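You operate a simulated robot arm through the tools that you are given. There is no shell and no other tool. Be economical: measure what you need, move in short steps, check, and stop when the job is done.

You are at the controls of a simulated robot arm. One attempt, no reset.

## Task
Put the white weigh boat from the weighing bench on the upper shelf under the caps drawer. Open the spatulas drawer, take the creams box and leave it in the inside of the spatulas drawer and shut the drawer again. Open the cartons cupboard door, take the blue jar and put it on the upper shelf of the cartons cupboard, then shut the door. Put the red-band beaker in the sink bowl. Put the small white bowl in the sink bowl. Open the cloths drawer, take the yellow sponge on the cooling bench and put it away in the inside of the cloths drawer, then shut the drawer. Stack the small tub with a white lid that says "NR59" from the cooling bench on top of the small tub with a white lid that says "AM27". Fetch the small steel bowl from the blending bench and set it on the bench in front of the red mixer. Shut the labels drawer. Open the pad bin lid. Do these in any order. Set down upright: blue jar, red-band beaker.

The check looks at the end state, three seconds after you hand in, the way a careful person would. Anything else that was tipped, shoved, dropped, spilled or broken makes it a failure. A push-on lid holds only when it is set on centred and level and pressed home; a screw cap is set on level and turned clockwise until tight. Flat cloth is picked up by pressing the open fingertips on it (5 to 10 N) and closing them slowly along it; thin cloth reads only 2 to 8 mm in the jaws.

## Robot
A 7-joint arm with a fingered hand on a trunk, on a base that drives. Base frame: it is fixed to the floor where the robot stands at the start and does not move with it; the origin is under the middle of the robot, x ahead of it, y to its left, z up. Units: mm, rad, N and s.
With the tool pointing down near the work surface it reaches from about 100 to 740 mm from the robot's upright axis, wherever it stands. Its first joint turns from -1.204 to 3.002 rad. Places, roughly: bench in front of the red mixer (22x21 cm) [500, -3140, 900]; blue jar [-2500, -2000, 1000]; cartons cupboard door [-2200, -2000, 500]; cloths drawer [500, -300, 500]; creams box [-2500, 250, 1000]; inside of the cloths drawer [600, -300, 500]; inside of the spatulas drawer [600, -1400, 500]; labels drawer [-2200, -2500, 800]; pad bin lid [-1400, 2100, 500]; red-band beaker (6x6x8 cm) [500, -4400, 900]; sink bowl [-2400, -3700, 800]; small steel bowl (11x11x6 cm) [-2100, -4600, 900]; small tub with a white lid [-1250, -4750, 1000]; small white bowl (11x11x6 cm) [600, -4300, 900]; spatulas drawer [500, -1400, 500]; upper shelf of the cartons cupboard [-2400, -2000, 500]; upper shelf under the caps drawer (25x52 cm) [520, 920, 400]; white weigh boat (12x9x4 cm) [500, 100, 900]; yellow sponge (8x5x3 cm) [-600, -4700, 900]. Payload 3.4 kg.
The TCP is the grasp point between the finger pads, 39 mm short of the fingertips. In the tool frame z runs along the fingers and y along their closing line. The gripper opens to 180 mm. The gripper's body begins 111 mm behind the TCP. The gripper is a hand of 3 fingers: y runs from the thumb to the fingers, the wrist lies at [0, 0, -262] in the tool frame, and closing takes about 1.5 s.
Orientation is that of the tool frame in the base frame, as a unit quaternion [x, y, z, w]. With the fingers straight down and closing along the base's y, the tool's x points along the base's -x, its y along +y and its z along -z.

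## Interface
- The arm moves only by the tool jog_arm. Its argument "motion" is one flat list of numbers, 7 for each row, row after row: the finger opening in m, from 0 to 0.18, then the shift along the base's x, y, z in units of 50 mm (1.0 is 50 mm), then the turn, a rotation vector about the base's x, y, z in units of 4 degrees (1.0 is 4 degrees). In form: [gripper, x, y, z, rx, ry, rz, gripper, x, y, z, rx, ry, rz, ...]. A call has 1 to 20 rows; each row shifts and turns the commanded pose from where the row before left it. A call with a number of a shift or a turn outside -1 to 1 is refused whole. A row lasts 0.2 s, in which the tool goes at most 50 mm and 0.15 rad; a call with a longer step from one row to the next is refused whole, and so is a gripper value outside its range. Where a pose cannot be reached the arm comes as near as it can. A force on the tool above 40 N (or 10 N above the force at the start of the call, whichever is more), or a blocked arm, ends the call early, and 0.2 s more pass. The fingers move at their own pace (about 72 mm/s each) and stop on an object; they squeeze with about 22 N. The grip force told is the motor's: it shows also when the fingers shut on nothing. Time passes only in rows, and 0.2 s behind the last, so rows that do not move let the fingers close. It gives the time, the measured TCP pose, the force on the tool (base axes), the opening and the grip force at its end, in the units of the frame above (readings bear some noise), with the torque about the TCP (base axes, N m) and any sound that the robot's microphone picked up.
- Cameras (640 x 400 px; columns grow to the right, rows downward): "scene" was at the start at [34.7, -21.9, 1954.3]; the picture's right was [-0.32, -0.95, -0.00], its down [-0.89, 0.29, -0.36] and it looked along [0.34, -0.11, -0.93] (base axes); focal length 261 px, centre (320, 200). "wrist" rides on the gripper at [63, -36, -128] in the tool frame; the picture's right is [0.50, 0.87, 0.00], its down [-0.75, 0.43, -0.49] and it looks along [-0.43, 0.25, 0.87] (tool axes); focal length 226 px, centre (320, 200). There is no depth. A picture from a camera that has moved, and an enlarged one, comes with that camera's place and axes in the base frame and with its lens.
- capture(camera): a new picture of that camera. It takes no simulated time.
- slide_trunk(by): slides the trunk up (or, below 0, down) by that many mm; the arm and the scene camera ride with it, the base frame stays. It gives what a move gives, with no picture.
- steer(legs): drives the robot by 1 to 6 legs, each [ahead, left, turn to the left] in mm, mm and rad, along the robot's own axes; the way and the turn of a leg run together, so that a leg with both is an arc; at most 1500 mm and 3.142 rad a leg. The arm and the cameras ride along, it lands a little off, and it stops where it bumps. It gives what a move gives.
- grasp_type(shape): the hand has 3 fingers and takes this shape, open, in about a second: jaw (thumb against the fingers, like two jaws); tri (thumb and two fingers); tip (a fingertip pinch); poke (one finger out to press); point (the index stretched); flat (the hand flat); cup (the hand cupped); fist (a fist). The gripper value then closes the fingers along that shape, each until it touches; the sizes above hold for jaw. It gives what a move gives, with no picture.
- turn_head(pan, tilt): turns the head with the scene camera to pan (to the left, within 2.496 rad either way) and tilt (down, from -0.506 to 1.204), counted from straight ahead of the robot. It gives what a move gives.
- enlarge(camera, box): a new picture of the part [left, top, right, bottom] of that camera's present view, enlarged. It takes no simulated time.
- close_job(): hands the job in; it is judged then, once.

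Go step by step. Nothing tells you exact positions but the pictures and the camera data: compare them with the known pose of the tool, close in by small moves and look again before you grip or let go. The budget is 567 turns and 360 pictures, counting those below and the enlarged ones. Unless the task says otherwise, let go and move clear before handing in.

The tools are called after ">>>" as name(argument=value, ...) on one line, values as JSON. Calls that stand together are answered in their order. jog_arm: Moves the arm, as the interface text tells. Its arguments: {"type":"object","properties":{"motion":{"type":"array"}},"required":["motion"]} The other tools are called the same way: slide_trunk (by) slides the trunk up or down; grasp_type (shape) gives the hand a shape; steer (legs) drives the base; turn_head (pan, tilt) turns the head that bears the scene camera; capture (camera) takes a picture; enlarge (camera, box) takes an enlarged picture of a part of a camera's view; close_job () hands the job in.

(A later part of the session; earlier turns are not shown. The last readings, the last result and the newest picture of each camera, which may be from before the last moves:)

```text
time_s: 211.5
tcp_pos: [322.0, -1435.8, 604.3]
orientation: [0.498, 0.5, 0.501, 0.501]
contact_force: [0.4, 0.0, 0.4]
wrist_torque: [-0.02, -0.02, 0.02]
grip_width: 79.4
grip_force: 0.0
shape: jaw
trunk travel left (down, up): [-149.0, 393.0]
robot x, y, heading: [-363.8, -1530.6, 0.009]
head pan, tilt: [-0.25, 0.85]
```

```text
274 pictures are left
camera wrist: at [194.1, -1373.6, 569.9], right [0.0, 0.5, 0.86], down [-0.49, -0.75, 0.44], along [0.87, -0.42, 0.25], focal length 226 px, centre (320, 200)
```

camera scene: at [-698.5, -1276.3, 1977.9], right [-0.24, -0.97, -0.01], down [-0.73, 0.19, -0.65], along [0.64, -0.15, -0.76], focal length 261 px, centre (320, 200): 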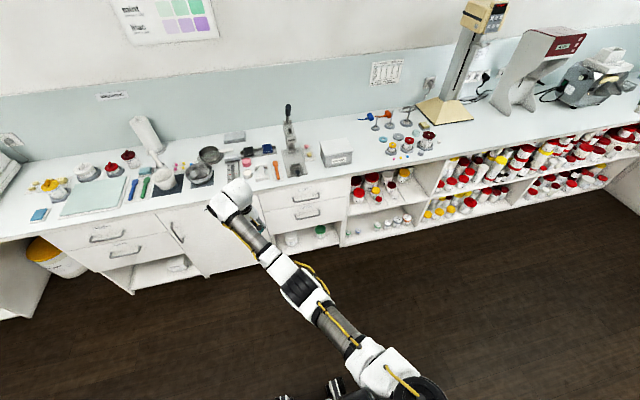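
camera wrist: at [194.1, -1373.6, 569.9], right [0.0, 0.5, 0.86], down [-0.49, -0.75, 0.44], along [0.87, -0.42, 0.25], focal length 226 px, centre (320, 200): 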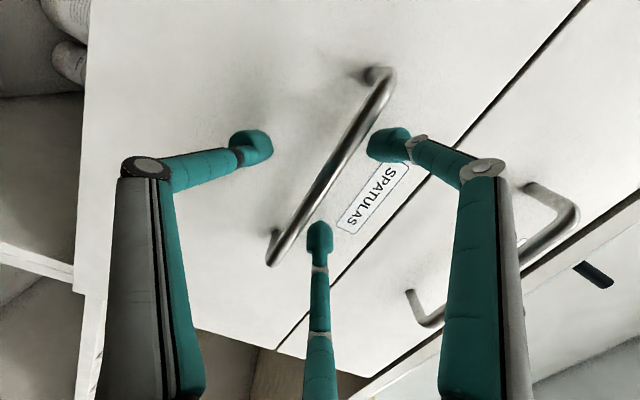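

>>> jog_arm(motion=[0.0, 0.15, 0, 0, 0, 0, 0, 0.0, 0, 0, 0, 0, 0, 0, 0.0, 0, 0, 0, 0, 0, 0, 0.0, 0, 0, 0, 0, 0, 0, 0.0, 0, 0, 0, 0, 0, 0])

>>> capture(camera="wrist")

```text
time_s: 212.7
tcp_pos: [328.7, -1436.0, 609.0]
orientation: [0.498, 0.499, 0.501, 0.502]
contact_force: [0.9, -0.6, -0.2]
wrist_torque: [0.0, 0.01, -0.02]
grip_width: 0.1
grip_force: 21.6
shape: jaw
trunk travel left (down, up): [-149.0, 393.0]
robot x, y, heading: [-365.8, -1532.1, 0.011]
head pan, tilt: [-0.25, 0.85]
```

```text
273 pictures are left
camera wrist: at [200.3, -1373.4, 572.3], right [-0.01, 0.5, 0.86], down [-0.49, -0.75, 0.43], along [0.87, -0.42, 0.25], focal length 226 px, centre (320, 200)
```

wrist: 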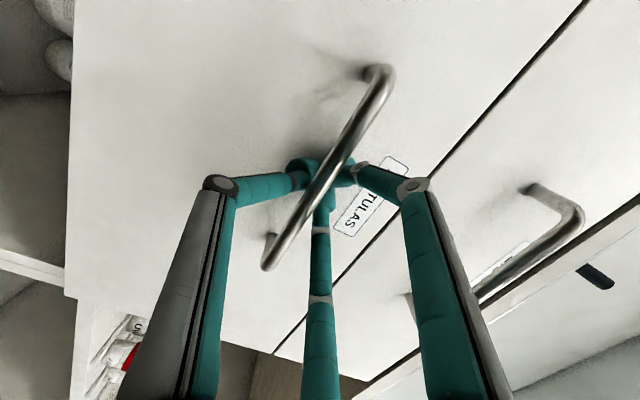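

The fingers closed behind the bar, so it is hooked. I'll pull by driving back.

>>> steer(legs=[[-150, 0, 0]])

>>> capture(camera="wrist")

```text
time_s: 214.0
tcp_pos: [178.2, -1435.8, 610.2]
orientation: [0.496, 0.5, 0.503, 0.501]
contact_force: [-0.4, 0.6, 1.0]
wrist_torque: [-0.01, 0.03, 0.03]
grip_width: 0.0
grip_force: 21.7
shape: jaw
trunk travel left (down, up): [-149.0, 393.0]
robot x, y, heading: [-512.0, -1532.1, 0.01]
head pan, tilt: [-0.25, 0.85]
```

```text
272 pictures are left
camera wrist: at [50.1, -1372.9, 573.3], right [-0.01, 0.5, 0.86], down [-0.49, -0.76, 0.43], along [0.87, -0.42, 0.25], focal length 226 px, centre (320, 200)
```

wrist: 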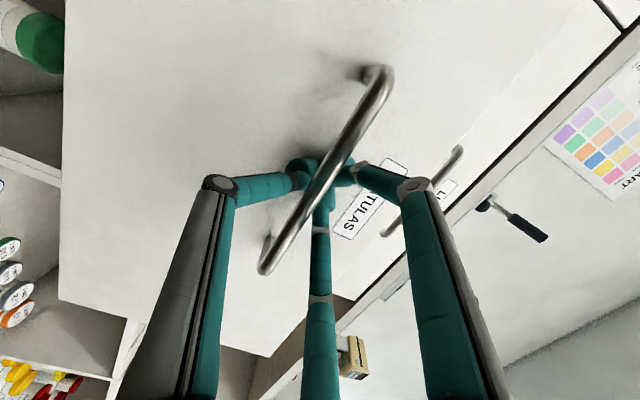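

The drawer is opening. I'll pull it further.

>>> steer(legs=[[-170, 0, 0]])

>>> turn_head(pan=0.0, tilt=1.1)

>>> capture(camera="scene")

```text
time_s: 215.5
tcp_pos: [7.9, -1436.8, 612.4]
orientation: [0.495, 0.499, 0.504, 0.502]
contact_force: [0.0, 1.1, 0.6]
wrist_torque: [-0.04, 0.01, -0.03]
grip_width: 0.2
grip_force: 22.3
shape: jaw
trunk travel left (down, up): [-149.0, 393.0]
robot x, y, heading: [-681.8, -1537.8, 0.013]
head pan, tilt: [-0.25, 0.85]
```

```text
time_s: 216.3
tcp_pos: [5.7, -1436.5, 613.6]
orientation: [0.494, 0.499, 0.504, 0.503]
contact_force: [0.2, 0.7, -0.9]
wrist_torque: [0.02, -0.01, 0.0]
grip_width: 0.1
grip_force: 21.8
shape: jaw
trunk travel left (down, up): [-149.0, 393.0]
robot x, y, heading: [-684.3, -1537.6, 0.012]
head pan, tilt: [0.0, 1.1]
```

```text
271 pictures are left
camera scene: at [-398.7, -1535.7, 1644.7], right [0.01, -1.0, 0.0], down [-0.89, -0.01, -0.45], along [0.45, 0.01, -0.89], focal length 261 px, centre (320, 200)
```

scene: 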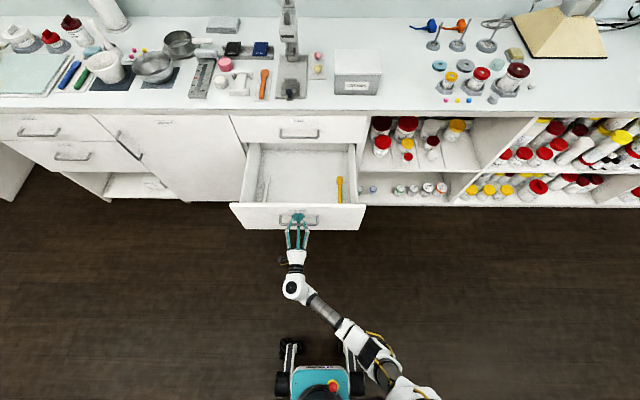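

The drawer is open with spatulas inside and plenty of room. I'll release the handle and back away.

>>> jog_arm(motion=[0.1, 0, 0, 0, 0, 0, 0, 0.1, 0, 0, 0, 0, 0, 0, 0.1, 0, 0, 0, 0, 0, 0, 0.1, 0, 0, 0, 0, 0, 0, 0.1, 0, 0, 0, 0, 0, 0])

>>> steer(legs=[[-200, 0, 0]])

>>> slide_trunk(by=301)

>>> capture(camera="scene")

```text
time_s: 217.5
tcp_pos: [6.2, -1436.0, 614.1]
orientation: [0.494, 0.498, 0.504, 0.503]
contact_force: [0.8, 0.0, -0.4]
wrist_torque: [-0.01, 0.0, 0.02]
grip_width: 99.7
grip_force: 0.0
shape: jaw
trunk travel left (down, up): [-149.0, 393.0]
robot x, y, heading: [-683.9, -1537.8, 0.017]
head pan, tilt: [0.0, 1.1]
```

```text
time_s: 219.1
tcp_pos: [-194.3, -1440.4, 613.4]
orientation: [0.494, 0.498, 0.504, 0.503]
contact_force: [0.0, 0.6, -0.5]
wrist_torque: [0.04, -0.02, 0.01]
grip_width: 99.7
grip_force: 0.0
shape: jaw
trunk travel left (down, up): [-149.0, 393.0]
robot x, y, heading: [-884.6, -1539.8, 0.016]
head pan, tilt: [0.0, 1.1]
```

```text
time_s: 222.1
tcp_pos: [-195.6, -1439.2, 917.3]
orientation: [0.494, 0.498, 0.504, 0.504]
contact_force: [0.4, 0.3, -0.5]
wrist_torque: [-0.01, -0.02, -0.01]
grip_width: 99.4
grip_force: 0.1
shape: jaw
trunk travel left (down, up): [-450.0, 92.0]
robot x, y, heading: [-882.4, -1535.6, 0.007]
head pan, tilt: [0.0, 1.1]
```

```text
270 pictures are left
camera scene: at [-840.2, -1541.2, 1960.7], right [0.01, -1.0, 0.0], down [-0.89, -0.01, -0.45], along [0.45, 0.01, -0.89], focal length 261 px, centre (320, 200)
```

scene: 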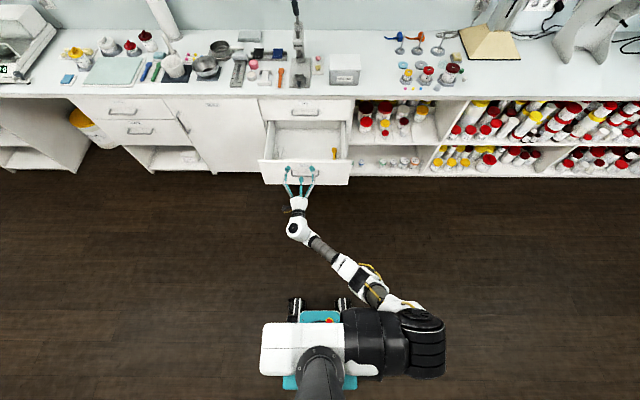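

>>> jog_arm(motion=[0.18, 0, 0, 0.16, -0.962, 0.962, 0.962, 0.18, 0, 0, 0.16, -0.962, 0.962, 0.962, 0.18, 0, 0, 0.16, -0.962, 0.962, 0.962, 0.18, 0, 0, 0.16, -0.962, 0.962, 0.962, 0.18, 0, 0, 0.16, -0.962, 0.962, 0.962, 0.18, 0, 0, 0.16, -0.962, 0.962, 0.962, 0.18, 0, 0, 0.16, -0.962, 0.962, 0.962, 0.18, 0, 0, 0.16, -0.962, 0.962, 0.962, 0.18, 0, 0, 0.16, -0.962, 0.962, 0.962, 0.18, 0, 0, 0.16, -0.962, 0.962, 0.962, 0.18, 0, 0, 0.16, -0.962, 0.962, 0.962, 0.18, 0, 0, 0.16, -0.962, 0.962, 0.962, 0.18, 0, 0, 0.16, -0.962, 0.962, 0.962, 0.18, 0, 0, 0.16, -0.962, 0.962, 0.962, 0.18, 0, 0, 0.16, -0.962, 0.962, 0.962, 0.18, 0, 0, 0.16, -0.962, 0.962, 0.962, 0.18, 0, 0, 0.16, -0.962, 0.962, 0.962, 0.18, 0, 0, 0.16, -0.962, 0.962, 0.962])

```text
time_s: 225.9
tcp_pos: [-196.0, -1437.2, 1059.9]
orientation: [-0.003, 1.0, 0.008, -0.003]
contact_force: [0.0, -0.1, -0.3]
wrist_torque: [-0.01, -0.03, 0.01]
grip_width: 180.0
grip_force: 0.1
shape: jaw
trunk travel left (down, up): [-450.0, 92.0]
robot x, y, heading: [-883.1, -1537.6, 0.009]
head pan, tilt: [0.0, 1.1]
```

>>> jog_arm(motion=[0.18, -0.13, 0.58, 0.16, 0, 0, 0, 0.18, -0.13, 0.58, 0.16, 0, 0, 0, 0.18, -0.13, 0.58, 0.16, 0, 0, 0, 0.18, -0.13, 0.58, 0.16, 0, 0, 0, 0.18, -0.13, 0.58, 0.16, 0, 0, 0])

>>> steer(legs=[[0, 0, -0.008], [0, -393, 0], [723, 0, 0]])

>>> capture(camera="wrist")

>>> capture(camera="scene")

```text
time_s: 227.1
tcp_pos: [-220.4, -1332.5, 1100.3]
orientation: [-0.003, 1.0, 0.01, -0.002]
contact_force: [0.0, -0.9, -0.6]
wrist_torque: [-0.02, 0.02, 0.0]
grip_width: 180.0
grip_force: 0.1
shape: jaw
out of reach, approached as far as the arm can: row 4, 5
trunk travel left (down, up): [-450.0, 92.0]
robot x, y, heading: [-881.2, -1540.6, 0.014]
head pan, tilt: [0.0, 1.1]
```

```text
time_s: 233.4
tcp_pos: [506.6, -1742.2, 1099.1]
orientation: [0.008, 1.0, 0.01, -0.002]
contact_force: [0.2, 0.3, 0.1]
wrist_torque: [0.03, 0.04, 0.03]
grip_width: 179.7
grip_force: 0.1
shape: jaw
trunk travel left (down, up): [-450.0, 92.0]
robot x, y, heading: [-160.1, -1936.7, -0.01]
head pan, tilt: [0.0, 1.1]
```

```text
269 pictures are left
camera wrist: at [443.3, -1779.2, 1227.3], right [-0.49, 0.87, 0.02], down [0.76, 0.41, 0.5], along [0.43, 0.26, -0.87], focal length 226 px, centre (320, 200)
```

wrist: 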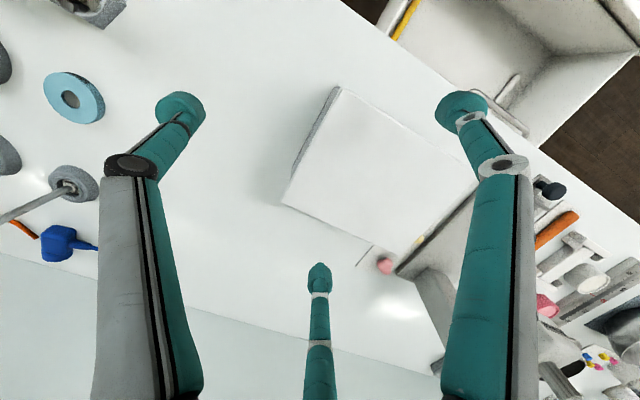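

```text
268 pictures are left
camera scene: at [-115.0, -1936.8, 1960.7], right [-0.01, -1.0, 0.0], down [-0.89, 0.01, -0.45], along [0.45, 0.0, -0.89], focal length 261 px, centre (320, 200)
```

scene: 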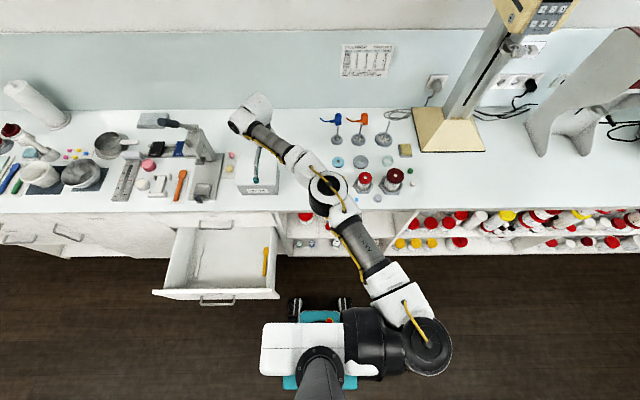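

>>> steer(legs=[[0, 45, 0.01]])

>>> jog_arm(motion=[0.18, 0.1, 0.25, -0.2, -0.2, 0, 0, 0.18, 0, 0.25, -0.2, 0, 0, 0, 0.18, 0, 0, -0.2, 0, 0, 0])

>>> capture(camera="wrist")

```text
time_s: 234.3
tcp_pos: [511.9, -1711.8, 1104.2]
orientation: [0.005, 1.0, 0.016, -0.002]
contact_force: [0.3, -0.4, -0.2]
wrist_torque: [0.12, 0.11, 0.01]
grip_width: 179.9
grip_force: 0.0
shape: jaw
trunk travel left (down, up): [-450.0, 92.0]
robot x, y, heading: [-159.7, -1898.1, -0.003]
head pan, tilt: [0.0, 1.1]
```

```text
time_s: 235.1
tcp_pos: [517.7, -1705.9, 1091.0]
orientation: [0.006, 1.0, 0.01, -0.001]
contact_force: [0.3, -0.5, 0.4]
wrist_torque: [0.0, 0.05, -0.02]
grip_width: 179.7
grip_force: 0.2
shape: jaw
out of reach, approached as far as the arm can: row 1, 2
trunk travel left (down, up): [-450.0, 92.0]
robot x, y, heading: [-163.0, -1896.9, 0.0]
head pan, tilt: [0.0, 1.1]
```

```text
267 pictures are left
camera wrist: at [455.3, -1742.6, 1218.6], right [-0.49, 0.87, 0.02], down [0.76, 0.42, 0.5], along [0.43, 0.26, -0.87], focal length 226 px, centre (320, 200)
```

wrist: 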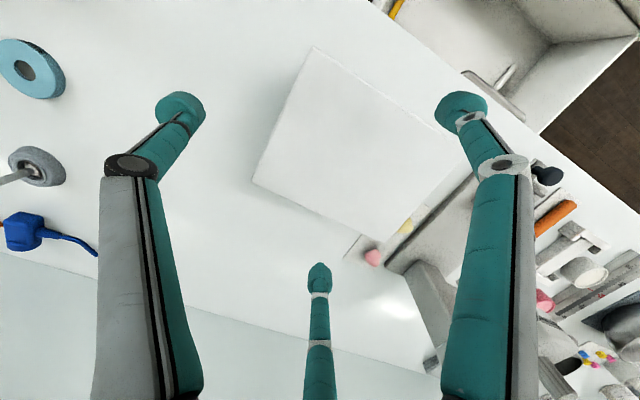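

>>> steer(legs=[[0, 35, 0]])

>>> jog_arm(motion=[0.18, -0.06, 0, -0.4, -0.2, 0, 0, 0.18, 0, 0, -0.4, 0, 0, 0])

>>> capture(camera="wrist")

```text
time_s: 236.0
tcp_pos: [521.8, -1669.5, 1093.3]
orientation: [0.006, 1.0, 0.014, 0.001]
contact_force: [0.8, 0.3, 1.0]
wrist_torque: [-0.09, 0.0, -0.01]
grip_width: 180.0
grip_force: 0.1
shape: jaw
trunk travel left (down, up): [-450.0, 92.0]
robot x, y, heading: [-160.9, -1859.6, -0.002]
head pan, tilt: [0.0, 1.1]
```

```text
time_s: 236.8
tcp_pos: [517.8, -1648.3, 1057.5]
orientation: [0.005, 1.0, 0.004, 0.002]
contact_force: [0.3, 0.6, 1.5]
wrist_torque: [0.0, 0.03, 0.03]
grip_width: 180.2
grip_force: 0.0
shape: jaw
trunk travel left (down, up): [-450.0, 92.0]
robot x, y, heading: [-162.9, -1847.3, -0.003]
head pan, tilt: [0.0, 1.1]
stopped in row 2: the arm was blocked; the commanded pose is now the measured one
```

```text
266 pictures are left
camera wrist: at [453.7, -1683.8, 1185.1], right [-0.49, 0.87, 0.0], down [0.76, 0.42, 0.5], along [0.43, 0.25, -0.87], focal length 226 px, centre (320, 200)
```

wrist: 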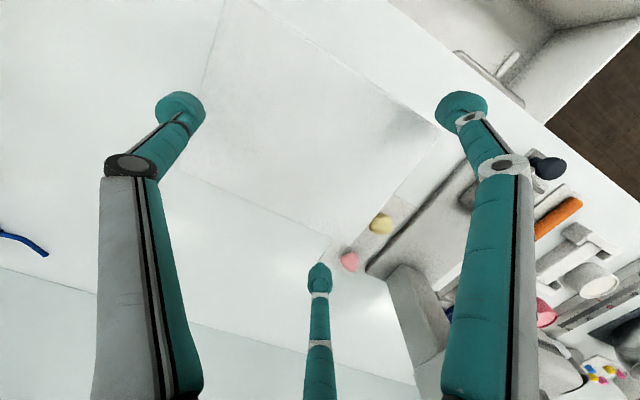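

>>> capture(camera="scene")

```text
265 pictures are left
camera scene: at [-109.7, -1800.4, 1959.6], right [-0.01, -1.0, 0.02], down [-0.89, -0.01, -0.45], along [0.45, -0.02, -0.89], focal length 261 px, centre (320, 200)
```

scene: 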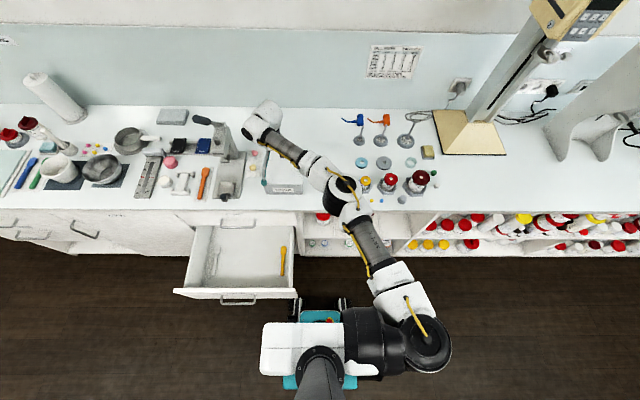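

>>> jog_arm(motion=[0.18, -0.3, -0.4, 0.6, 0, 0, 0, 0.18, -0.3, -0.4, 0.4, 0, 0, 0, 0.18, 0, -0.4, 0, 0, 0, 0])

>>> steer(legs=[[-60, 0, 0], [0, -110, 0], [150, 0, 0]])

>>> capture(camera="scene")

```text
time_s: 237.8
tcp_pos: [475.9, -1743.3, 1114.5]
orientation: [0.005, 1.0, 0.018, 0.006]
contact_force: [0.5, -1.0, -0.9]
wrist_torque: [0.08, 0.11, -0.01]
grip_width: 179.9
grip_force: 0.0
shape: jaw
trunk travel left (down, up): [-450.0, 92.0]
robot x, y, heading: [-164.4, -1848.6, -0.009]
head pan, tilt: [0.0, 1.1]
stopped in row 3: the arm was blocked; the commanded pose is now the measured one
```

```text
time_s: 240.5
tcp_pos: [566.9, -1830.9, 1112.9]
orientation: [0.004, 1.0, 0.011, 0.004]
contact_force: [-0.5, 0.6, 0.9]
wrist_torque: [0.06, 0.01, 0.0]
grip_width: 180.1
grip_force: 0.0
shape: jaw
trunk travel left (down, up): [-450.0, 92.0]
robot x, y, heading: [-73.9, -1952.5, -0.005]
head pan, tilt: [0.0, 1.1]
```

```text
264 pictures are left
camera scene: at [-23.5, -1932.5, 1960.6], right [0.0, -1.0, 0.01], down [-0.89, 0.0, -0.45], along [0.45, -0.01, -0.89], focal length 261 px, centre (320, 200)
```

scene: 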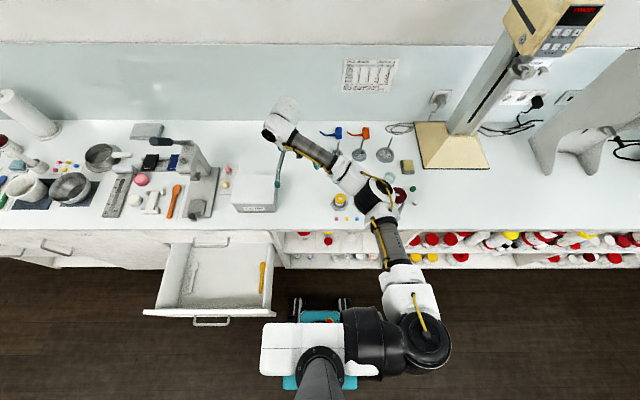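

The arm hits joint limits at this hand yaw. The hand is three-fold symmetric, so I'll rotate +60°, which gives an equivalent finger pattern with one digit on the +y side.

>>> jog_arm(motion=[0.18, -0.08, 0.1, 0, 0, 0, 1, 0.18, -0.08, 0.1, 0, 0, 0, 1, 0.18, -0.08, 0.1, 0, 0, 0, 1, 0.18, -0.08, 0.1, 0, 0, 0, 1, 0.18, -0.08, 0.1, 0, 0, 0, 1, 0.18, -0.08, 0.1, 0, 0, 0, 1, 0.18, -0.08, 0.1, 0, 0, 0, 1, 0.18, -0.08, 0.1, 0, 0, 0, 1, 0.18, -0.08, 0.1, 0, 0, 0, 1, 0.18, -0.08, 0.2, 0, 0, 0, 1, 0.18, -0.08, 0.3, 0, 0, 0, 1, 0.18, -0.08, 0.4, 0, 0, 0, 1, 0.18, -0.08, 0.5, 0, 0, 0, 1, 0.18, 0, 0.5, 0, 0, 0, 1, 0.18, 0, 0.5, 0, 0, 0, 1, 0.18, 0, 0.3, 0, 0, 0, 0])

>>> capture(camera="wrist")

```text
time_s: 243.9
tcp_pos: [513.6, -1673.3, 1113.6]
orientation: [-0.497, 0.867, 0.017, -0.004]
contact_force: [0.1, 0.4, -0.4]
wrist_torque: [0.01, 0.01, 0.03]
grip_width: 179.9
grip_force: 0.0
shape: jaw
out of reach, approached as far as the arm can: row 16
trunk travel left (down, up): [-450.0, 92.0]
robot x, y, heading: [-70.9, -1953.1, -0.002]
head pan, tilt: [0.0, 1.1]
```

```text
263 pictures are left
camera wrist: at [516.0, -1748.3, 1240.7], right [-1.0, 0.01, 0.02], down [0.02, 0.86, 0.51], along [-0.02, 0.51, -0.86], focal length 226 px, centre (320, 200)
```

wrist: 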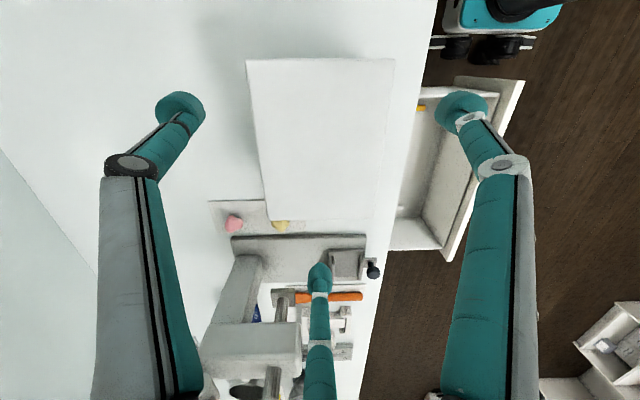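

>>> jog_arm(motion=[0.18, -0.06, 0, -0.5, 0, 0, 0, 0.18, -0.06, 0.17, -0.5, 0, 0, 0, 0.18, 0, 0.17, 0, 0, 0, 0, 0.18, 0, 0, 0, 0, 0, 0])

>>> capture(camera="wrist")

```text
time_s: 244.9
tcp_pos: [507.8, -1685.7, 1069.3]
orientation: [-0.496, 0.868, 0.023, 0.001]
contact_force: [0.8, -0.6, 0.9]
wrist_torque: [0.06, 0.07, 0.01]
grip_width: 180.1
grip_force: 0.0
shape: jaw
out of reach, approached as far as the arm can: row 3
trunk travel left (down, up): [-450.0, 92.0]
robot x, y, heading: [-71.1, -1960.2, -0.005]
head pan, tilt: [0.0, 1.1]
```

```text
262 pictures are left
camera wrist: at [510.2, -1762.7, 1194.3], right [-1.0, 0.01, 0.02], down [0.02, 0.85, 0.53], along [-0.01, 0.53, -0.85], focal length 226 px, centre (320, 200)
```

wrist: 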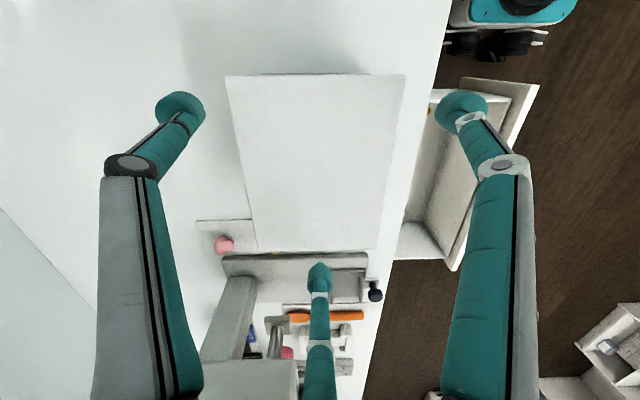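

>>> steer(legs=[[0, 32, 0]])

>>> capture(camera="wrist")

```text
time_s: 246.3
tcp_pos: [496.2, -1599.7, 1061.6]
orientation: [-0.497, 0.868, 0.004, -0.006]
contact_force: [-2.0, 1.1, -0.4]
wrist_torque: [-0.21, -0.23, -0.01]
grip_width: 179.8
grip_force: 0.1
shape: jaw
trunk travel left (down, up): [-450.0, 92.0]
robot x, y, heading: [-68.4, -1920.2, -0.002]
head pan, tilt: [0.0, 1.1]
stopped in leg 1: the robot was blocked; the commanded pose is now the measured one
```

```text
261 pictures are left
camera wrist: at [497.7, -1671.2, 1190.9], right [-1.0, 0.01, 0.01], down [0.01, 0.87, 0.49], along [-0.01, 0.49, -0.87], focal length 226 px, centre (320, 200)
```

wrist: 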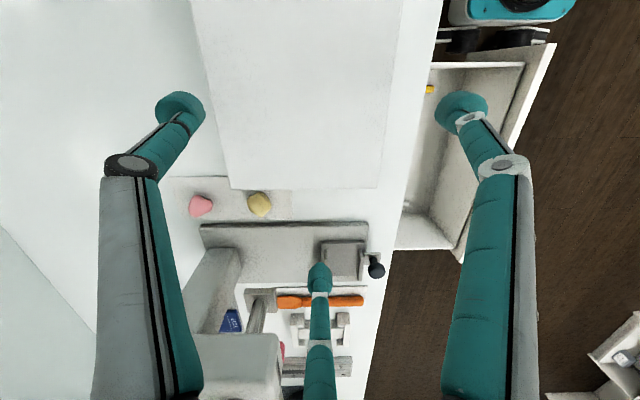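

>>> steer(legs=[[0, -30, 0]])

>>> capture(camera="scene")

```text
time_s: 247.2
tcp_pos: [478.9, -1611.5, 1065.7]
orientation: [-0.5, 0.866, -0.005, -0.005]
contact_force: [-3.0, 2.9, -0.7]
wrist_torque: [-0.41, -0.39, 0.02]
grip_width: 180.0
grip_force: 0.0
shape: jaw
trunk travel left (down, up): [-450.0, 92.0]
robot x, y, heading: [-71.2, -1948.6, -0.003]
head pan, tilt: [0.0, 1.1]
stopped in leg 1: the robot was blocked; the commanded pose is now the measured one
```

```text
260 pictures are left
camera scene: at [-32.3, -1883.7, 1959.6], right [0.0, -1.0, 0.03], down [-0.89, -0.02, -0.45], along [0.45, -0.03, -0.89], focal length 261 px, centre (320, 200)
```

scene: 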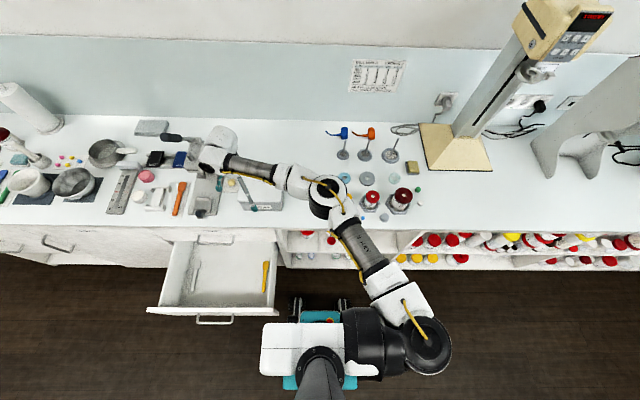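

>>> jog_arm(motion=[0.18, 0, -0.2, 0.5, 0, 0, 0, 0.18, 0, -0.3, 0.5, 0, 0, 0, 0.18, 0, -0.3, 0.3, 0, 0, 0])

>>> capture(camera="wrist")

>>> capture(camera="scene")

```text
time_s: 247.8
tcp_pos: [490.4, -1759.1, 1125.5]
orientation: [-0.494, 0.869, 0.034, 0.02]
contact_force: [1.2, -1.4, -1.0]
wrist_torque: [0.15, 0.23, 0.04]
grip_width: 180.2
grip_force: 0.1
shape: jaw
trunk travel left (down, up): [-450.0, 92.0]
robot x, y, heading: [-74.4, -1971.8, -0.002]
head pan, tilt: [0.0, 1.1]
stopped in row 2: the arm was blocked; the commanded pose is now the measured one
```

```text
259 pictures are left
camera wrist: at [489.9, -1840.1, 1247.6], right [-1.0, 0.01, 0.0], down [0.01, 0.83, 0.56], along [0.01, 0.56, -0.83], focal length 226 px, centre (320, 200)
```

wrist: 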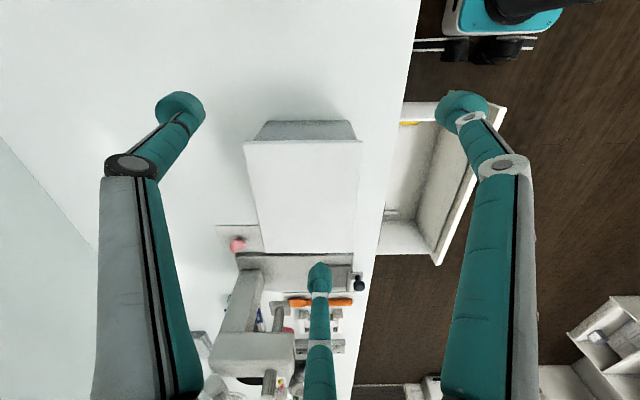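

```text
258 pictures are left
camera scene: at [-24.0, -2043.7, 1958.9], right [0.0, -1.0, -0.04], down [-0.89, 0.02, -0.45], along [0.45, 0.03, -0.89], focal length 261 px, centre (320, 200)
```

scene: 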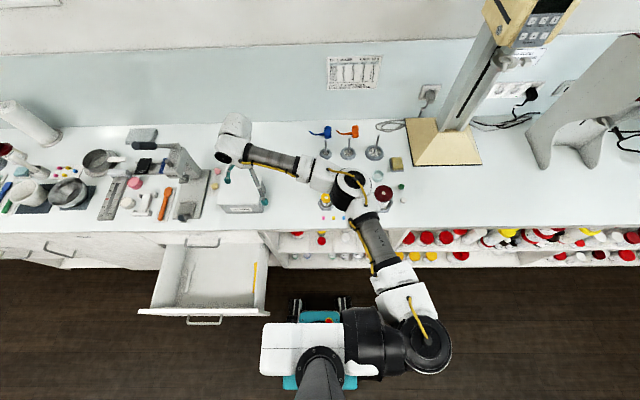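

The robot is swaying after short sideways drives. I'll wait for it to settle.

>>> jog_arm(motion=[0.18, 0, 0, 0, 0, 0, 0, 0.18, 0, 0, 0, 0, 0, 0, 0.18, 0, 0, 0, 0, 0, 0, 0.18, 0, 0, 0, 0, 0, 0, 0.18, 0, 0, 0, 0, 0, 0, 0.18, 0, 0, 0, 0, 0, 0, 0.18, 0, 0, 0, 0, 0, 0, 0.18, 0, 0, 0, 0, 0, 0, 0.18, 0, 0, 0, 0, 0, 0, 0.18, 0, 0, 0, 0, 0, 0])

>>> capture(camera="scene")

```text
time_s: 250.2
tcp_pos: [487.9, -1728.7, 1126.0]
orientation: [-0.495, 0.868, 0.029, 0.017]
contact_force: [0.2, -0.5, 0.2]
wrist_torque: [0.13, 0.12, 0.06]
grip_width: 180.0
grip_force: 0.2
shape: jaw
trunk travel left (down, up): [-450.0, 92.0]
robot x, y, heading: [-73.2, -1960.4, -0.007]
head pan, tilt: [0.0, 1.1]
stopped in row 10: the arm was blocked; the commanded pose is now the measured one
```

```text
257 pictures are left
camera scene: at [-24.9, -1964.6, 1960.7], right [0.0, -1.0, 0.0], down [-0.89, 0.0, -0.45], along [0.45, 0.0, -0.89], focal length 261 px, centre (320, 200)
```

scene: 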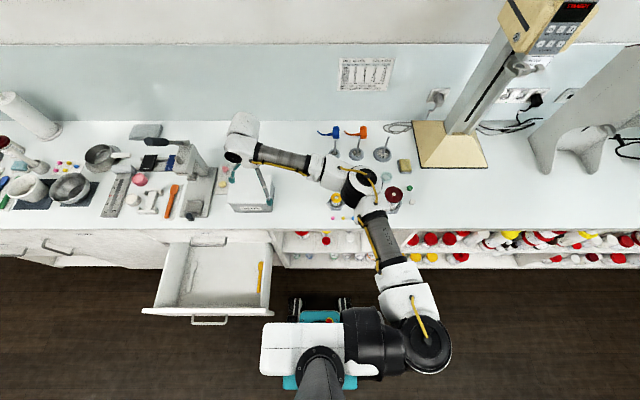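

>>> jog_arm(motion=[0.18, 0, 0, 0, 0, 0, 0, 0.18, 0, 0, 0, 0, 0, 0, 0.18, 0, 0, 0, 0, 0, 0, 0.18, 0, 0, 0, 0, 0, 0, 0.18, 0, 0, 0, 0, 0, 0])

>>> jog_arm(motion=[0.18, 0, 0, 0, 0, 0, 0, 0.18, 0, 0, 0, 0, 0, 0, 0.18, 0, 0, 0, 0, 0, 0, 0.18, 0, 0, 0, 0, 0, 0, 0.18, 0, 0, 0, 0, 0, 0])

```text
time_s: 251.4
tcp_pos: [481.9, -1705.8, 1120.5]
orientation: [-0.496, 0.868, 0.021, 0.014]
contact_force: [-0.1, 0.8, -0.1]
wrist_torque: [-0.01, 0.08, -0.03]
grip_width: 180.1
grip_force: 0.0
shape: jaw
trunk travel left (down, up): [-450.0, 92.0]
robot x, y, heading: [-72.0, -1957.7, 0.004]
head pan, tilt: [0.0, 1.1]
```

```text
time_s: 252.6
tcp_pos: [483.7, -1688.8, 1117.0]
orientation: [-0.497, 0.867, 0.017, 0.011]
contact_force: [-1.1, -0.5, 0.8]
wrist_torque: [-0.02, -0.1, -0.02]
grip_width: 180.0
grip_force: 0.1
shape: jaw
trunk travel left (down, up): [-450.0, 92.0]
robot x, y, heading: [-70.2, -1954.4, 0.006]
head pan, tilt: [0.0, 1.1]
```

>>> jog_arm(motion=[0.18, 0, 0, 0, 0, 0, 0, 0.18, 0, 0, 0, 0, 0, 0, 0.18, 0, 0, 0, 0, 0, 0, 0.18, 0, 0, 0, 0, 0, 0, 0.18, 0, 0, 0, 0, 0, 0, 0.18, 0, 0, 0, 0, 0, 0, 0.18, 0, 0, 0, 0, 0, 0, 0.18, 0, 0, 0, 0, 0, 0])

>>> capture(camera="scene")

```text
time_s: 254.4
tcp_pos: [486.5, -1712.7, 1121.5]
orientation: [-0.495, 0.868, 0.023, 0.014]
contact_force: [-0.5, -1.0, -0.2]
wrist_torque: [0.06, 0.0, -0.02]
grip_width: 179.8
grip_force: 0.2
shape: jaw
trunk travel left (down, up): [-450.0, 92.0]
robot x, y, heading: [-71.4, -1958.1, 0.002]
head pan, tilt: [0.0, 1.1]
```

```text
256 pictures are left
camera scene: at [-25.2, -1940.5, 1960.6], right [0.0, -1.0, 0.01], down [-0.89, -0.01, -0.45], along [0.45, -0.01, -0.89], focal length 261 px, centre (320, 200)
```

scene: 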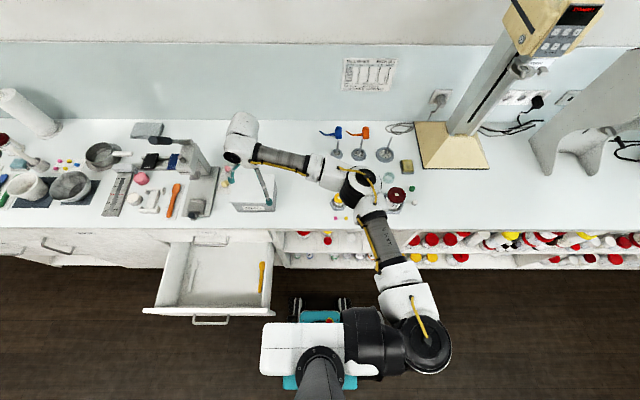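

>>> jog_arm(motion=[0.18, 0, 0, 0, 0, 0, 0, 0.18, 0, 0, 0, 0, 0, 0, 0.18, 0, 0, 0, 0, 0, 0, 0.18, 0, 0, 0, 0, 0, 0, 0.18, 0, 0, 0, 0, 0, 0, 0.18, 0, 0, 0, 0, 0, 0, 0.18, 0, 0, 0, 0, 0, 0, 0.18, 0, 0, 0, 0, 0, 0, 0.18, 0, 0, 0, 0, 0, 0, 0.18, 0, 0, 0, 0, 0, 0, 0.18, 0, 0, 0, 0, 0, 0, 0.18, 0, 0, 0, 0, 0, 0, 0.18, 0, 0, 0, 0, 0, 0, 0.18, 0, 0, 0, 0, 0, 0, 0.18, 0, 0, 0, 0, 0, 0, 0.18, 0, 0, 0, 0, 0, 0, 0.18, 0, 0, 0, 0, 0, 0, 0.18, 0, 0, 0, 0, 0, 0, 0.18, 0, 0, 0, 0, 0, 0, 0.18, 0, 0, 0, 0, 0, 0])

>>> jog_arm(motion=[0.18, 0, 0, 0, 0, 0, 0, 0.18, 0, 0, 0, 0, 0, 0, 0.18, 0, 0, 0, 0, 0, 0, 0.18, 0, 0, 0, 0, 0, 0])

```text
time_s: 258.6
tcp_pos: [485.3, -1696.5, 1120.6]
orientation: [-0.496, 0.868, 0.019, 0.012]
contact_force: [-0.8, 0.4, -0.9]
wrist_torque: [-0.01, -0.04, -0.01]
grip_width: 180.1
grip_force: 0.0
shape: jaw
trunk travel left (down, up): [-450.0, 92.0]
robot x, y, heading: [-73.0, -1957.1, 0.002]
head pan, tilt: [0.0, 1.1]
```

```text
time_s: 259.6
tcp_pos: [486.1, -1724.8, 1123.7]
orientation: [-0.495, 0.869, 0.028, 0.016]
contact_force: [0.2, -0.6, 0.1]
wrist_torque: [0.09, 0.06, 0.02]
grip_width: 180.1
grip_force: 0.0
shape: jaw
trunk travel left (down, up): [-450.0, 92.0]
robot x, y, heading: [-76.0, -1961.4, 0.004]
head pan, tilt: [0.0, 1.1]
```

>>> steer(legs=[[-350, 0, 0]])

>>> jog_arm(motion=[0.18, 0, 0, 0, 0, 0, 0, 0.18, 0, 0, 0, 0, 0, 0, 0.18, 0, 0, 0, 0, 0, 0])

>>> jog_arm(motion=[0.18, 0, 0, 0, 0, 0, 0, 0.18, 0, 0, 0, 0, 0, 0, 0.18, 0, 0, 0, 0, 0, 0])

>>> jog_arm(motion=[0.18, 0, 0, 0, 0, 0, 0, 0.18, 0, 0, 0, 0, 0, 0, 0.18, 0, 0, 0, 0, 0, 0])

```text
time_s: 261.8
tcp_pos: [131.5, -1680.3, 1116.9]
orientation: [-0.497, 0.868, 0.014, 0.01]
contact_force: [0.5, 0.4, -0.9]
wrist_torque: [-0.06, 0.0, 0.02]
grip_width: 180.1
grip_force: 0.0
shape: jaw
trunk travel left (down, up): [-450.0, 92.0]
robot x, y, heading: [-423.8, -1952.0, -0.001]
head pan, tilt: [0.0, 1.1]
```

```text
time_s: 262.6
tcp_pos: [128.6, -1680.0, 1121.1]
orientation: [-0.498, 0.867, 0.016, 0.012]
contact_force: [-0.6, -0.5, -0.1]
wrist_torque: [0.0, -0.09, 0.02]
grip_width: 179.6
grip_force: 0.1
shape: jaw
trunk travel left (down, up): [-450.0, 92.0]
robot x, y, heading: [-425.1, -1948.1, -0.005]
head pan, tilt: [0.0, 1.1]
```

```text
time_s: 263.4
tcp_pos: [129.5, -1684.9, 1121.5]
orientation: [-0.497, 0.867, 0.018, 0.014]
contact_force: [-1.5, -0.1, 0.1]
wrist_torque: [-0.05, -0.1, 0.01]
grip_width: 179.7
grip_force: 0.2
shape: jaw
trunk travel left (down, up): [-450.0, 92.0]
robot x, y, heading: [-424.0, -1946.2, 0.003]
head pan, tilt: [0.0, 1.1]
```

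```text
time_s: 264.2
tcp_pos: [128.9, -1690.4, 1121.2]
orientation: [-0.498, 0.867, 0.018, 0.013]
contact_force: [-0.1, 1.4, 0.1]
wrist_torque: [-0.04, -0.05, -0.03]
grip_width: 180.3
grip_force: 0.1
shape: jaw
trunk travel left (down, up): [-450.0, 92.0]
robot x, y, heading: [-424.1, -1947.2, 0.006]
head pan, tilt: [0.0, 1.1]
```

>>> steer(legs=[[180, 11, 0], [180, 11, 0]])

>>> jog_arm(motion=[0.18, 0, 0, 0, 0, 0, 0, 0.18, 0, 0, 0, 0, 0, 0, 0.18, 0, 0, 0, 0, 0, 0, 0.18, 0, 0, 0, 0, 0, 0, 0.18, 0, 0, 0, 0, 0, 0])

>>> capture(camera="wrist")

>>> jog_arm(motion=[0.18, 0, 0, 0, 0, 0, 0, 0.18, 0, 0, 0, 0, 0, 0, 0.18, 0, 0, 0, 0, 0, 0, 0.18, 0, 0, 0, 0, 0, 0, 0.18, 0, 0, 0, 0, 0, 0])

```text
time_s: 266.9
tcp_pos: [492.0, -1661.6, 1121.0]
orientation: [-0.498, 0.867, 0.018, 0.013]
contact_force: [-0.5, 0.0, -0.6]
wrist_torque: [-0.02, -0.03, 0.0]
grip_width: 180.3
grip_force: 0.1
shape: jaw
trunk travel left (down, up): [-450.0, 92.0]
robot x, y, heading: [-58.1, -1922.7, 0.001]
head pan, tilt: [0.0, 1.1]
```

```text
time_s: 268.1
tcp_pos: [491.0, -1672.0, 1124.2]
orientation: [-0.499, 0.866, 0.021, 0.015]
contact_force: [0.6, -0.3, -0.1]
wrist_torque: [0.02, -0.01, 0.02]
grip_width: 180.0
grip_force: 0.0
shape: jaw
trunk travel left (down, up): [-450.0, 92.0]
robot x, y, heading: [-57.7, -1923.7, 0.004]
head pan, tilt: [0.0, 1.1]
```

```text
255 pictures are left
camera wrist: at [489.2, -1750.3, 1248.7], right [-1.0, 0.0, -0.01], down [0.0, 0.84, 0.54], along [0.01, 0.54, -0.84], focal length 226 px, centre (320, 200)
```

wrist: 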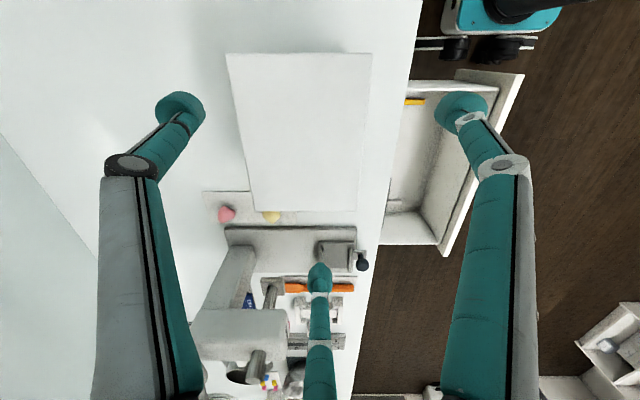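

```text
time_s: 269.3
tcp_pos: [489.9, -1671.7, 1124.3]
orientation: [-0.498, 0.867, 0.021, 0.015]
contact_force: [-0.5, 1.0, -0.7]
wrist_torque: [-0.01, 0.03, 0.01]
grip_width: 180.0
grip_force: 0.2
shape: jaw
trunk travel left (down, up): [-450.0, 92.0]
robot x, y, heading: [-61.4, -1926.4, 0.001]
head pan, tilt: [0.0, 1.1]
```

Stable now. Box centre is (511, −1663); I'll move over it and descend to a shallower grip (TCP z≈985).

>>> jog_arm(motion=[0.18, 0.2, 0.18, -0.3, -0.37, 0, 0, 0.18, 0.2, 0.18, -0.3, -0.36, 0, 0, 0.18, 0, 0, -0.4, 0, 0, 0, 0.18, 0, 0, 0, 0, 0, 0])

>>> capture(camera="wrist")

```text
time_s: 270.3
tcp_pos: [508.1, -1652.9, 1073.3]
orientation: [-0.499, 0.867, -0.001, 0.003]
contact_force: [-0.7, 0.0, 0.1]
wrist_torque: [0.0, -0.01, -0.02]
grip_width: 179.9
grip_force: 0.0
shape: jaw
trunk travel left (down, up): [-450.0, 92.0]
robot x, y, heading: [-60.4, -1923.1, 0.004]
head pan, tilt: [0.0, 1.1]
```

```text
254 pictures are left
camera wrist: at [507.2, -1723.9, 1201.6], right [-1.0, 0.0, -0.01], down [0.0, 0.87, 0.49], along [0.01, 0.49, -0.87], focal length 226 px, centre (320, 200)
```

wrist: 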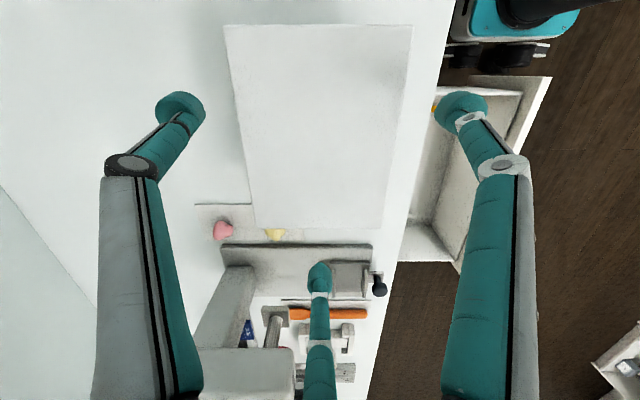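

>>> jog_arm(motion=[0.18, 0, 0, -0.4, 0, 0, 0, 0.18, 0, 0, -0.4, 0, 0, 0, 0.18, 0, 0, -0.4, 0, 0, 0, 0.18, 0, 0, -0.4, 0, 0, 0, 0.18, 0, 0, -0.16, 0, 0, 0, 0.18, 0, 0, 0, 0, 0, 0])

>>> jog_arm(motion=[0.0, 0, 0, 0, 0, 0, 0, 0.0, 0, 0, 0, 0, 0, 0, 0.0, 0, 0, 0, 0, 0, 0, 0.0, 0, 0, 0, 0, 0, 0, 0.0, 0, 0, 0, 0, 0, 0])

>>> capture(camera="wrist")

```text
time_s: 271.7
tcp_pos: [509.4, -1650.9, 984.8]
orientation: [-0.499, 0.867, -0.002, 0.002]
contact_force: [1.5, 0.1, 1.7]
wrist_torque: [-0.03, -0.09, 0.08]
grip_width: 180.2
grip_force: 0.0
shape: jaw
trunk travel left (down, up): [-450.0, 92.0]
robot x, y, heading: [-62.4, -1922.1, 0.007]
head pan, tilt: [0.0, 1.1]
```

```text
time_s: 272.9
tcp_pos: [509.6, -1652.2, 985.0]
orientation: [-0.498, 0.867, -0.001, 0.003]
contact_force: [0.2, -0.7, 2.4]
wrist_torque: [0.61, 0.42, 0.0]
grip_width: 150.0
grip_force: 22.3
shape: jaw
trunk travel left (down, up): [-450.0, 92.0]
robot x, y, heading: [-59.6, -1926.2, 0.006]
head pan, tilt: [0.0, 1.1]
```

```text
253 pictures are left
camera wrist: at [508.8, -1723.4, 1113.7], right [-1.0, 0.0, -0.01], down [0.0, 0.87, 0.49], along [0.01, 0.49, -0.87], focal length 226 px, centre (320, 200)
```

wrist: 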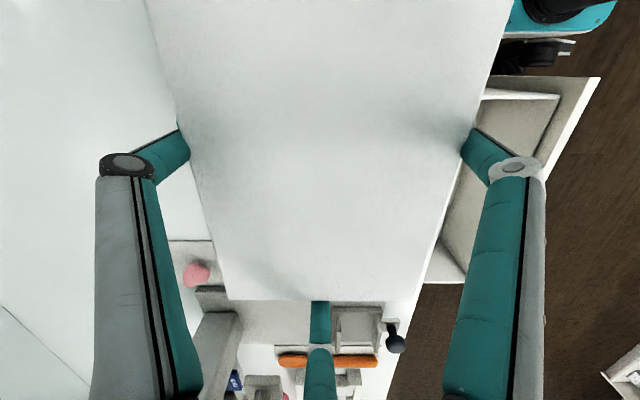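

>>> jog_arm(motion=[0.0, 0, 0, 0.1, 0, 0, 0, 0.0, 0, 0, 0.15, 0, 0, 0, 0.0, 0, 0, 0.25, 0, 0, 0])

>>> enlarge(camera="scene", box=[180, 110, 320, 230])

```text
time_s: 273.7
tcp_pos: [509.4, -1650.7, 1011.0]
orientation: [-0.498, 0.867, -0.001, 0.003]
contact_force: [0.3, 0.0, -4.0]
wrist_torque: [0.09, 0.02, 0.0]
grip_width: 149.7
grip_force: 21.6
shape: jaw
trunk travel left (down, up): [-450.0, 92.0]
robot x, y, heading: [-61.8, -1924.1, 0.007]
head pan, tilt: [0.0, 1.1]
```

```text
3.33 times, centred on (250, 170) of scene
camera zoom: at [-13.7, -1924.2, 1960.7], right [0.0, -1.0, 0.0], down [-0.89, 0.0, -0.45], along [0.45, 0.0, -0.89], focal length 871 px, centre (553, 300)
```

zoom: 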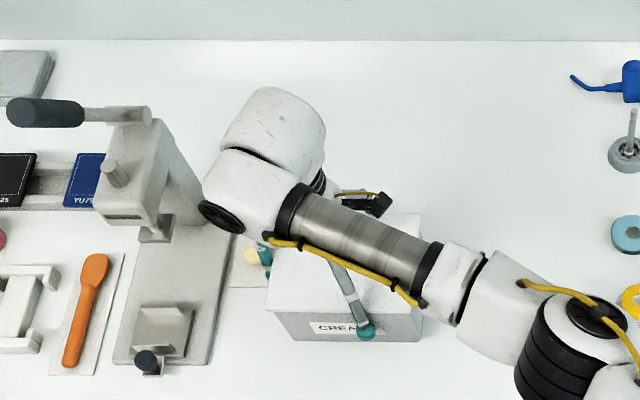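

>>> jog_arm(motion=[0.0, 0, 0, 0.5, 0, 0, 0, 0.0, 0, 0, 0.5, 0, 0, 0])

>>> steer(legs=[[-315, 0, 0], [0, 210, 0]])

>>> jog_arm(motion=[0.0, 0, 0, 0, 0, 0, 0, 0.0, 0, 0, 0, 0, 0, 0, 0.0, 0, 0, 0, 0, 0, 0, 0.0, 0, 0, 0, 0, 0, 0, 0.0, 0, 0, 0, 0, 0, 0, 0.0, 0, 0, 0, 0, 0, 0])

>>> capture(camera="scene")

```text
time_s: 274.3
tcp_pos: [510.8, -1651.9, 1060.6]
orientation: [-0.498, 0.867, -0.001, 0.002]
contact_force: [0.4, 0.1, -4.9]
wrist_torque: [0.06, -0.02, 0.02]
grip_width: 149.7
grip_force: 22.3
shape: jaw
trunk travel left (down, up): [-450.0, 92.0]
robot x, y, heading: [-63.1, -1921.3, 0.004]
head pan, tilt: [0.0, 1.1]
```

```text
time_s: 277.6
tcp_pos: [196.1, -1439.9, 1060.4]
orientation: [-0.499, 0.867, -0.002, 0.002]
contact_force: [-0.4, 0.2, -4.8]
wrist_torque: [0.06, -0.04, -0.02]
grip_width: 149.4
grip_force: 21.9
shape: jaw
trunk travel left (down, up): [-450.0, 92.0]
robot x, y, heading: [-372.5, -1716.9, 0.003]
head pan, tilt: [0.0, 1.1]
```

```text
time_s: 279.0
tcp_pos: [193.6, -1438.5, 1062.3]
orientation: [-0.499, 0.866, -0.003, 0.003]
contact_force: [0.5, -0.1, -6.2]
wrist_torque: [0.05, -0.02, 0.0]
grip_width: 149.3
grip_force: 21.8
shape: jaw
trunk travel left (down, up): [-450.0, 92.0]
robot x, y, heading: [-374.2, -1715.5, 0.005]
head pan, tilt: [0.0, 1.1]
```

```text
251 pictures are left
camera scene: at [-327.3, -1714.3, 1960.7], right [0.01, -1.0, 0.0], down [-0.89, -0.01, -0.45], along [0.45, 0.0, -0.89], focal length 261 px, centre (320, 200)
```

scene: 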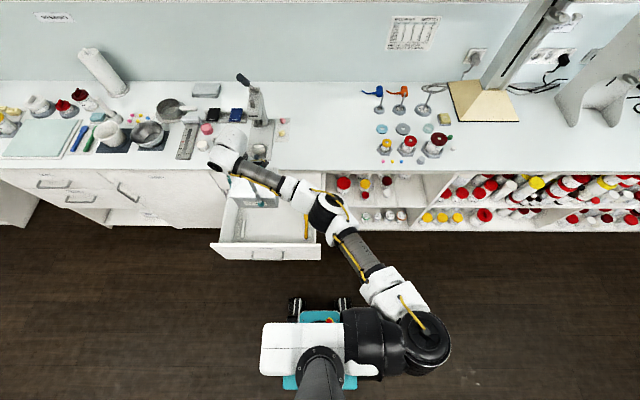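

>>> jog_arm(motion=[0.0, 0.25, 0, 0, 0, 0, 0, 0.0, 0.25, 0, 0, 0, 0, 0])

>>> slide_trunk(by=-220)

>>> capture(camera="wrist")

>>> capture(camera="scene")

```text
time_s: 279.6
tcp_pos: [219.9, -1440.5, 1062.4]
orientation: [-0.499, 0.867, -0.003, 0.004]
contact_force: [-0.8, -0.1, -5.5]
wrist_torque: [0.09, -0.07, 0.0]
grip_width: 149.4
grip_force: 21.5
shape: jaw
trunk travel left (down, up): [-450.0, 92.0]
robot x, y, heading: [-373.8, -1709.4, 0.007]
head pan, tilt: [0.0, 1.1]
```

```text
time_s: 282.0
tcp_pos: [217.5, -1439.2, 842.8]
orientation: [-0.5, 0.866, -0.003, 0.004]
contact_force: [0.0, -0.3, -5.3]
wrist_torque: [0.11, -0.03, -0.03]
grip_width: 149.3
grip_force: 22.7
shape: jaw
trunk travel left (down, up): [-230.0, 312.0]
robot x, y, heading: [-376.6, -1713.5, 0.003]
head pan, tilt: [0.0, 1.1]
```

```text
250 pictures are left
camera wrist: at [217.1, -1510.5, 971.2], right [-1.0, 0.0, -0.01], down [0.0, 0.87, 0.49], along [0.01, 0.49, -0.87], focal length 226 px, centre (320, 200)
```

wrist: 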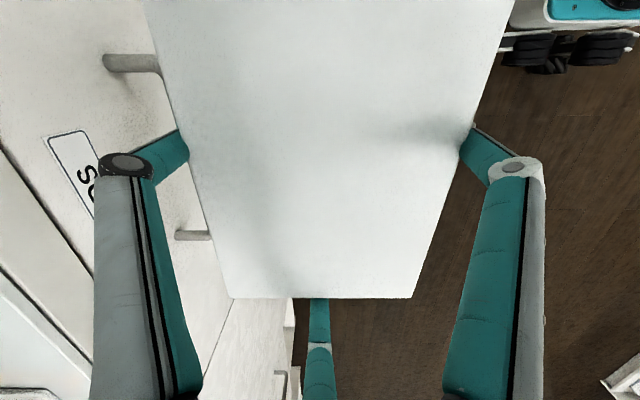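

```text
249 pictures are left
camera scene: at [-199.7, -1713.7, 1738.0], right [0.01, -1.0, 0.0], down [-0.89, -0.01, -0.45], along [0.45, 0.0, -0.89], focal length 261 px, centre (320, 200)
```

scene: 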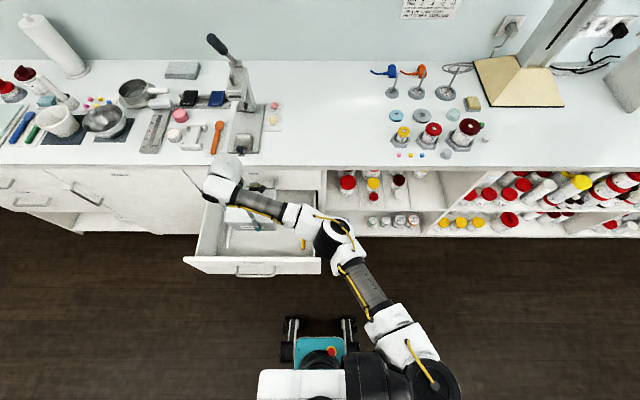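

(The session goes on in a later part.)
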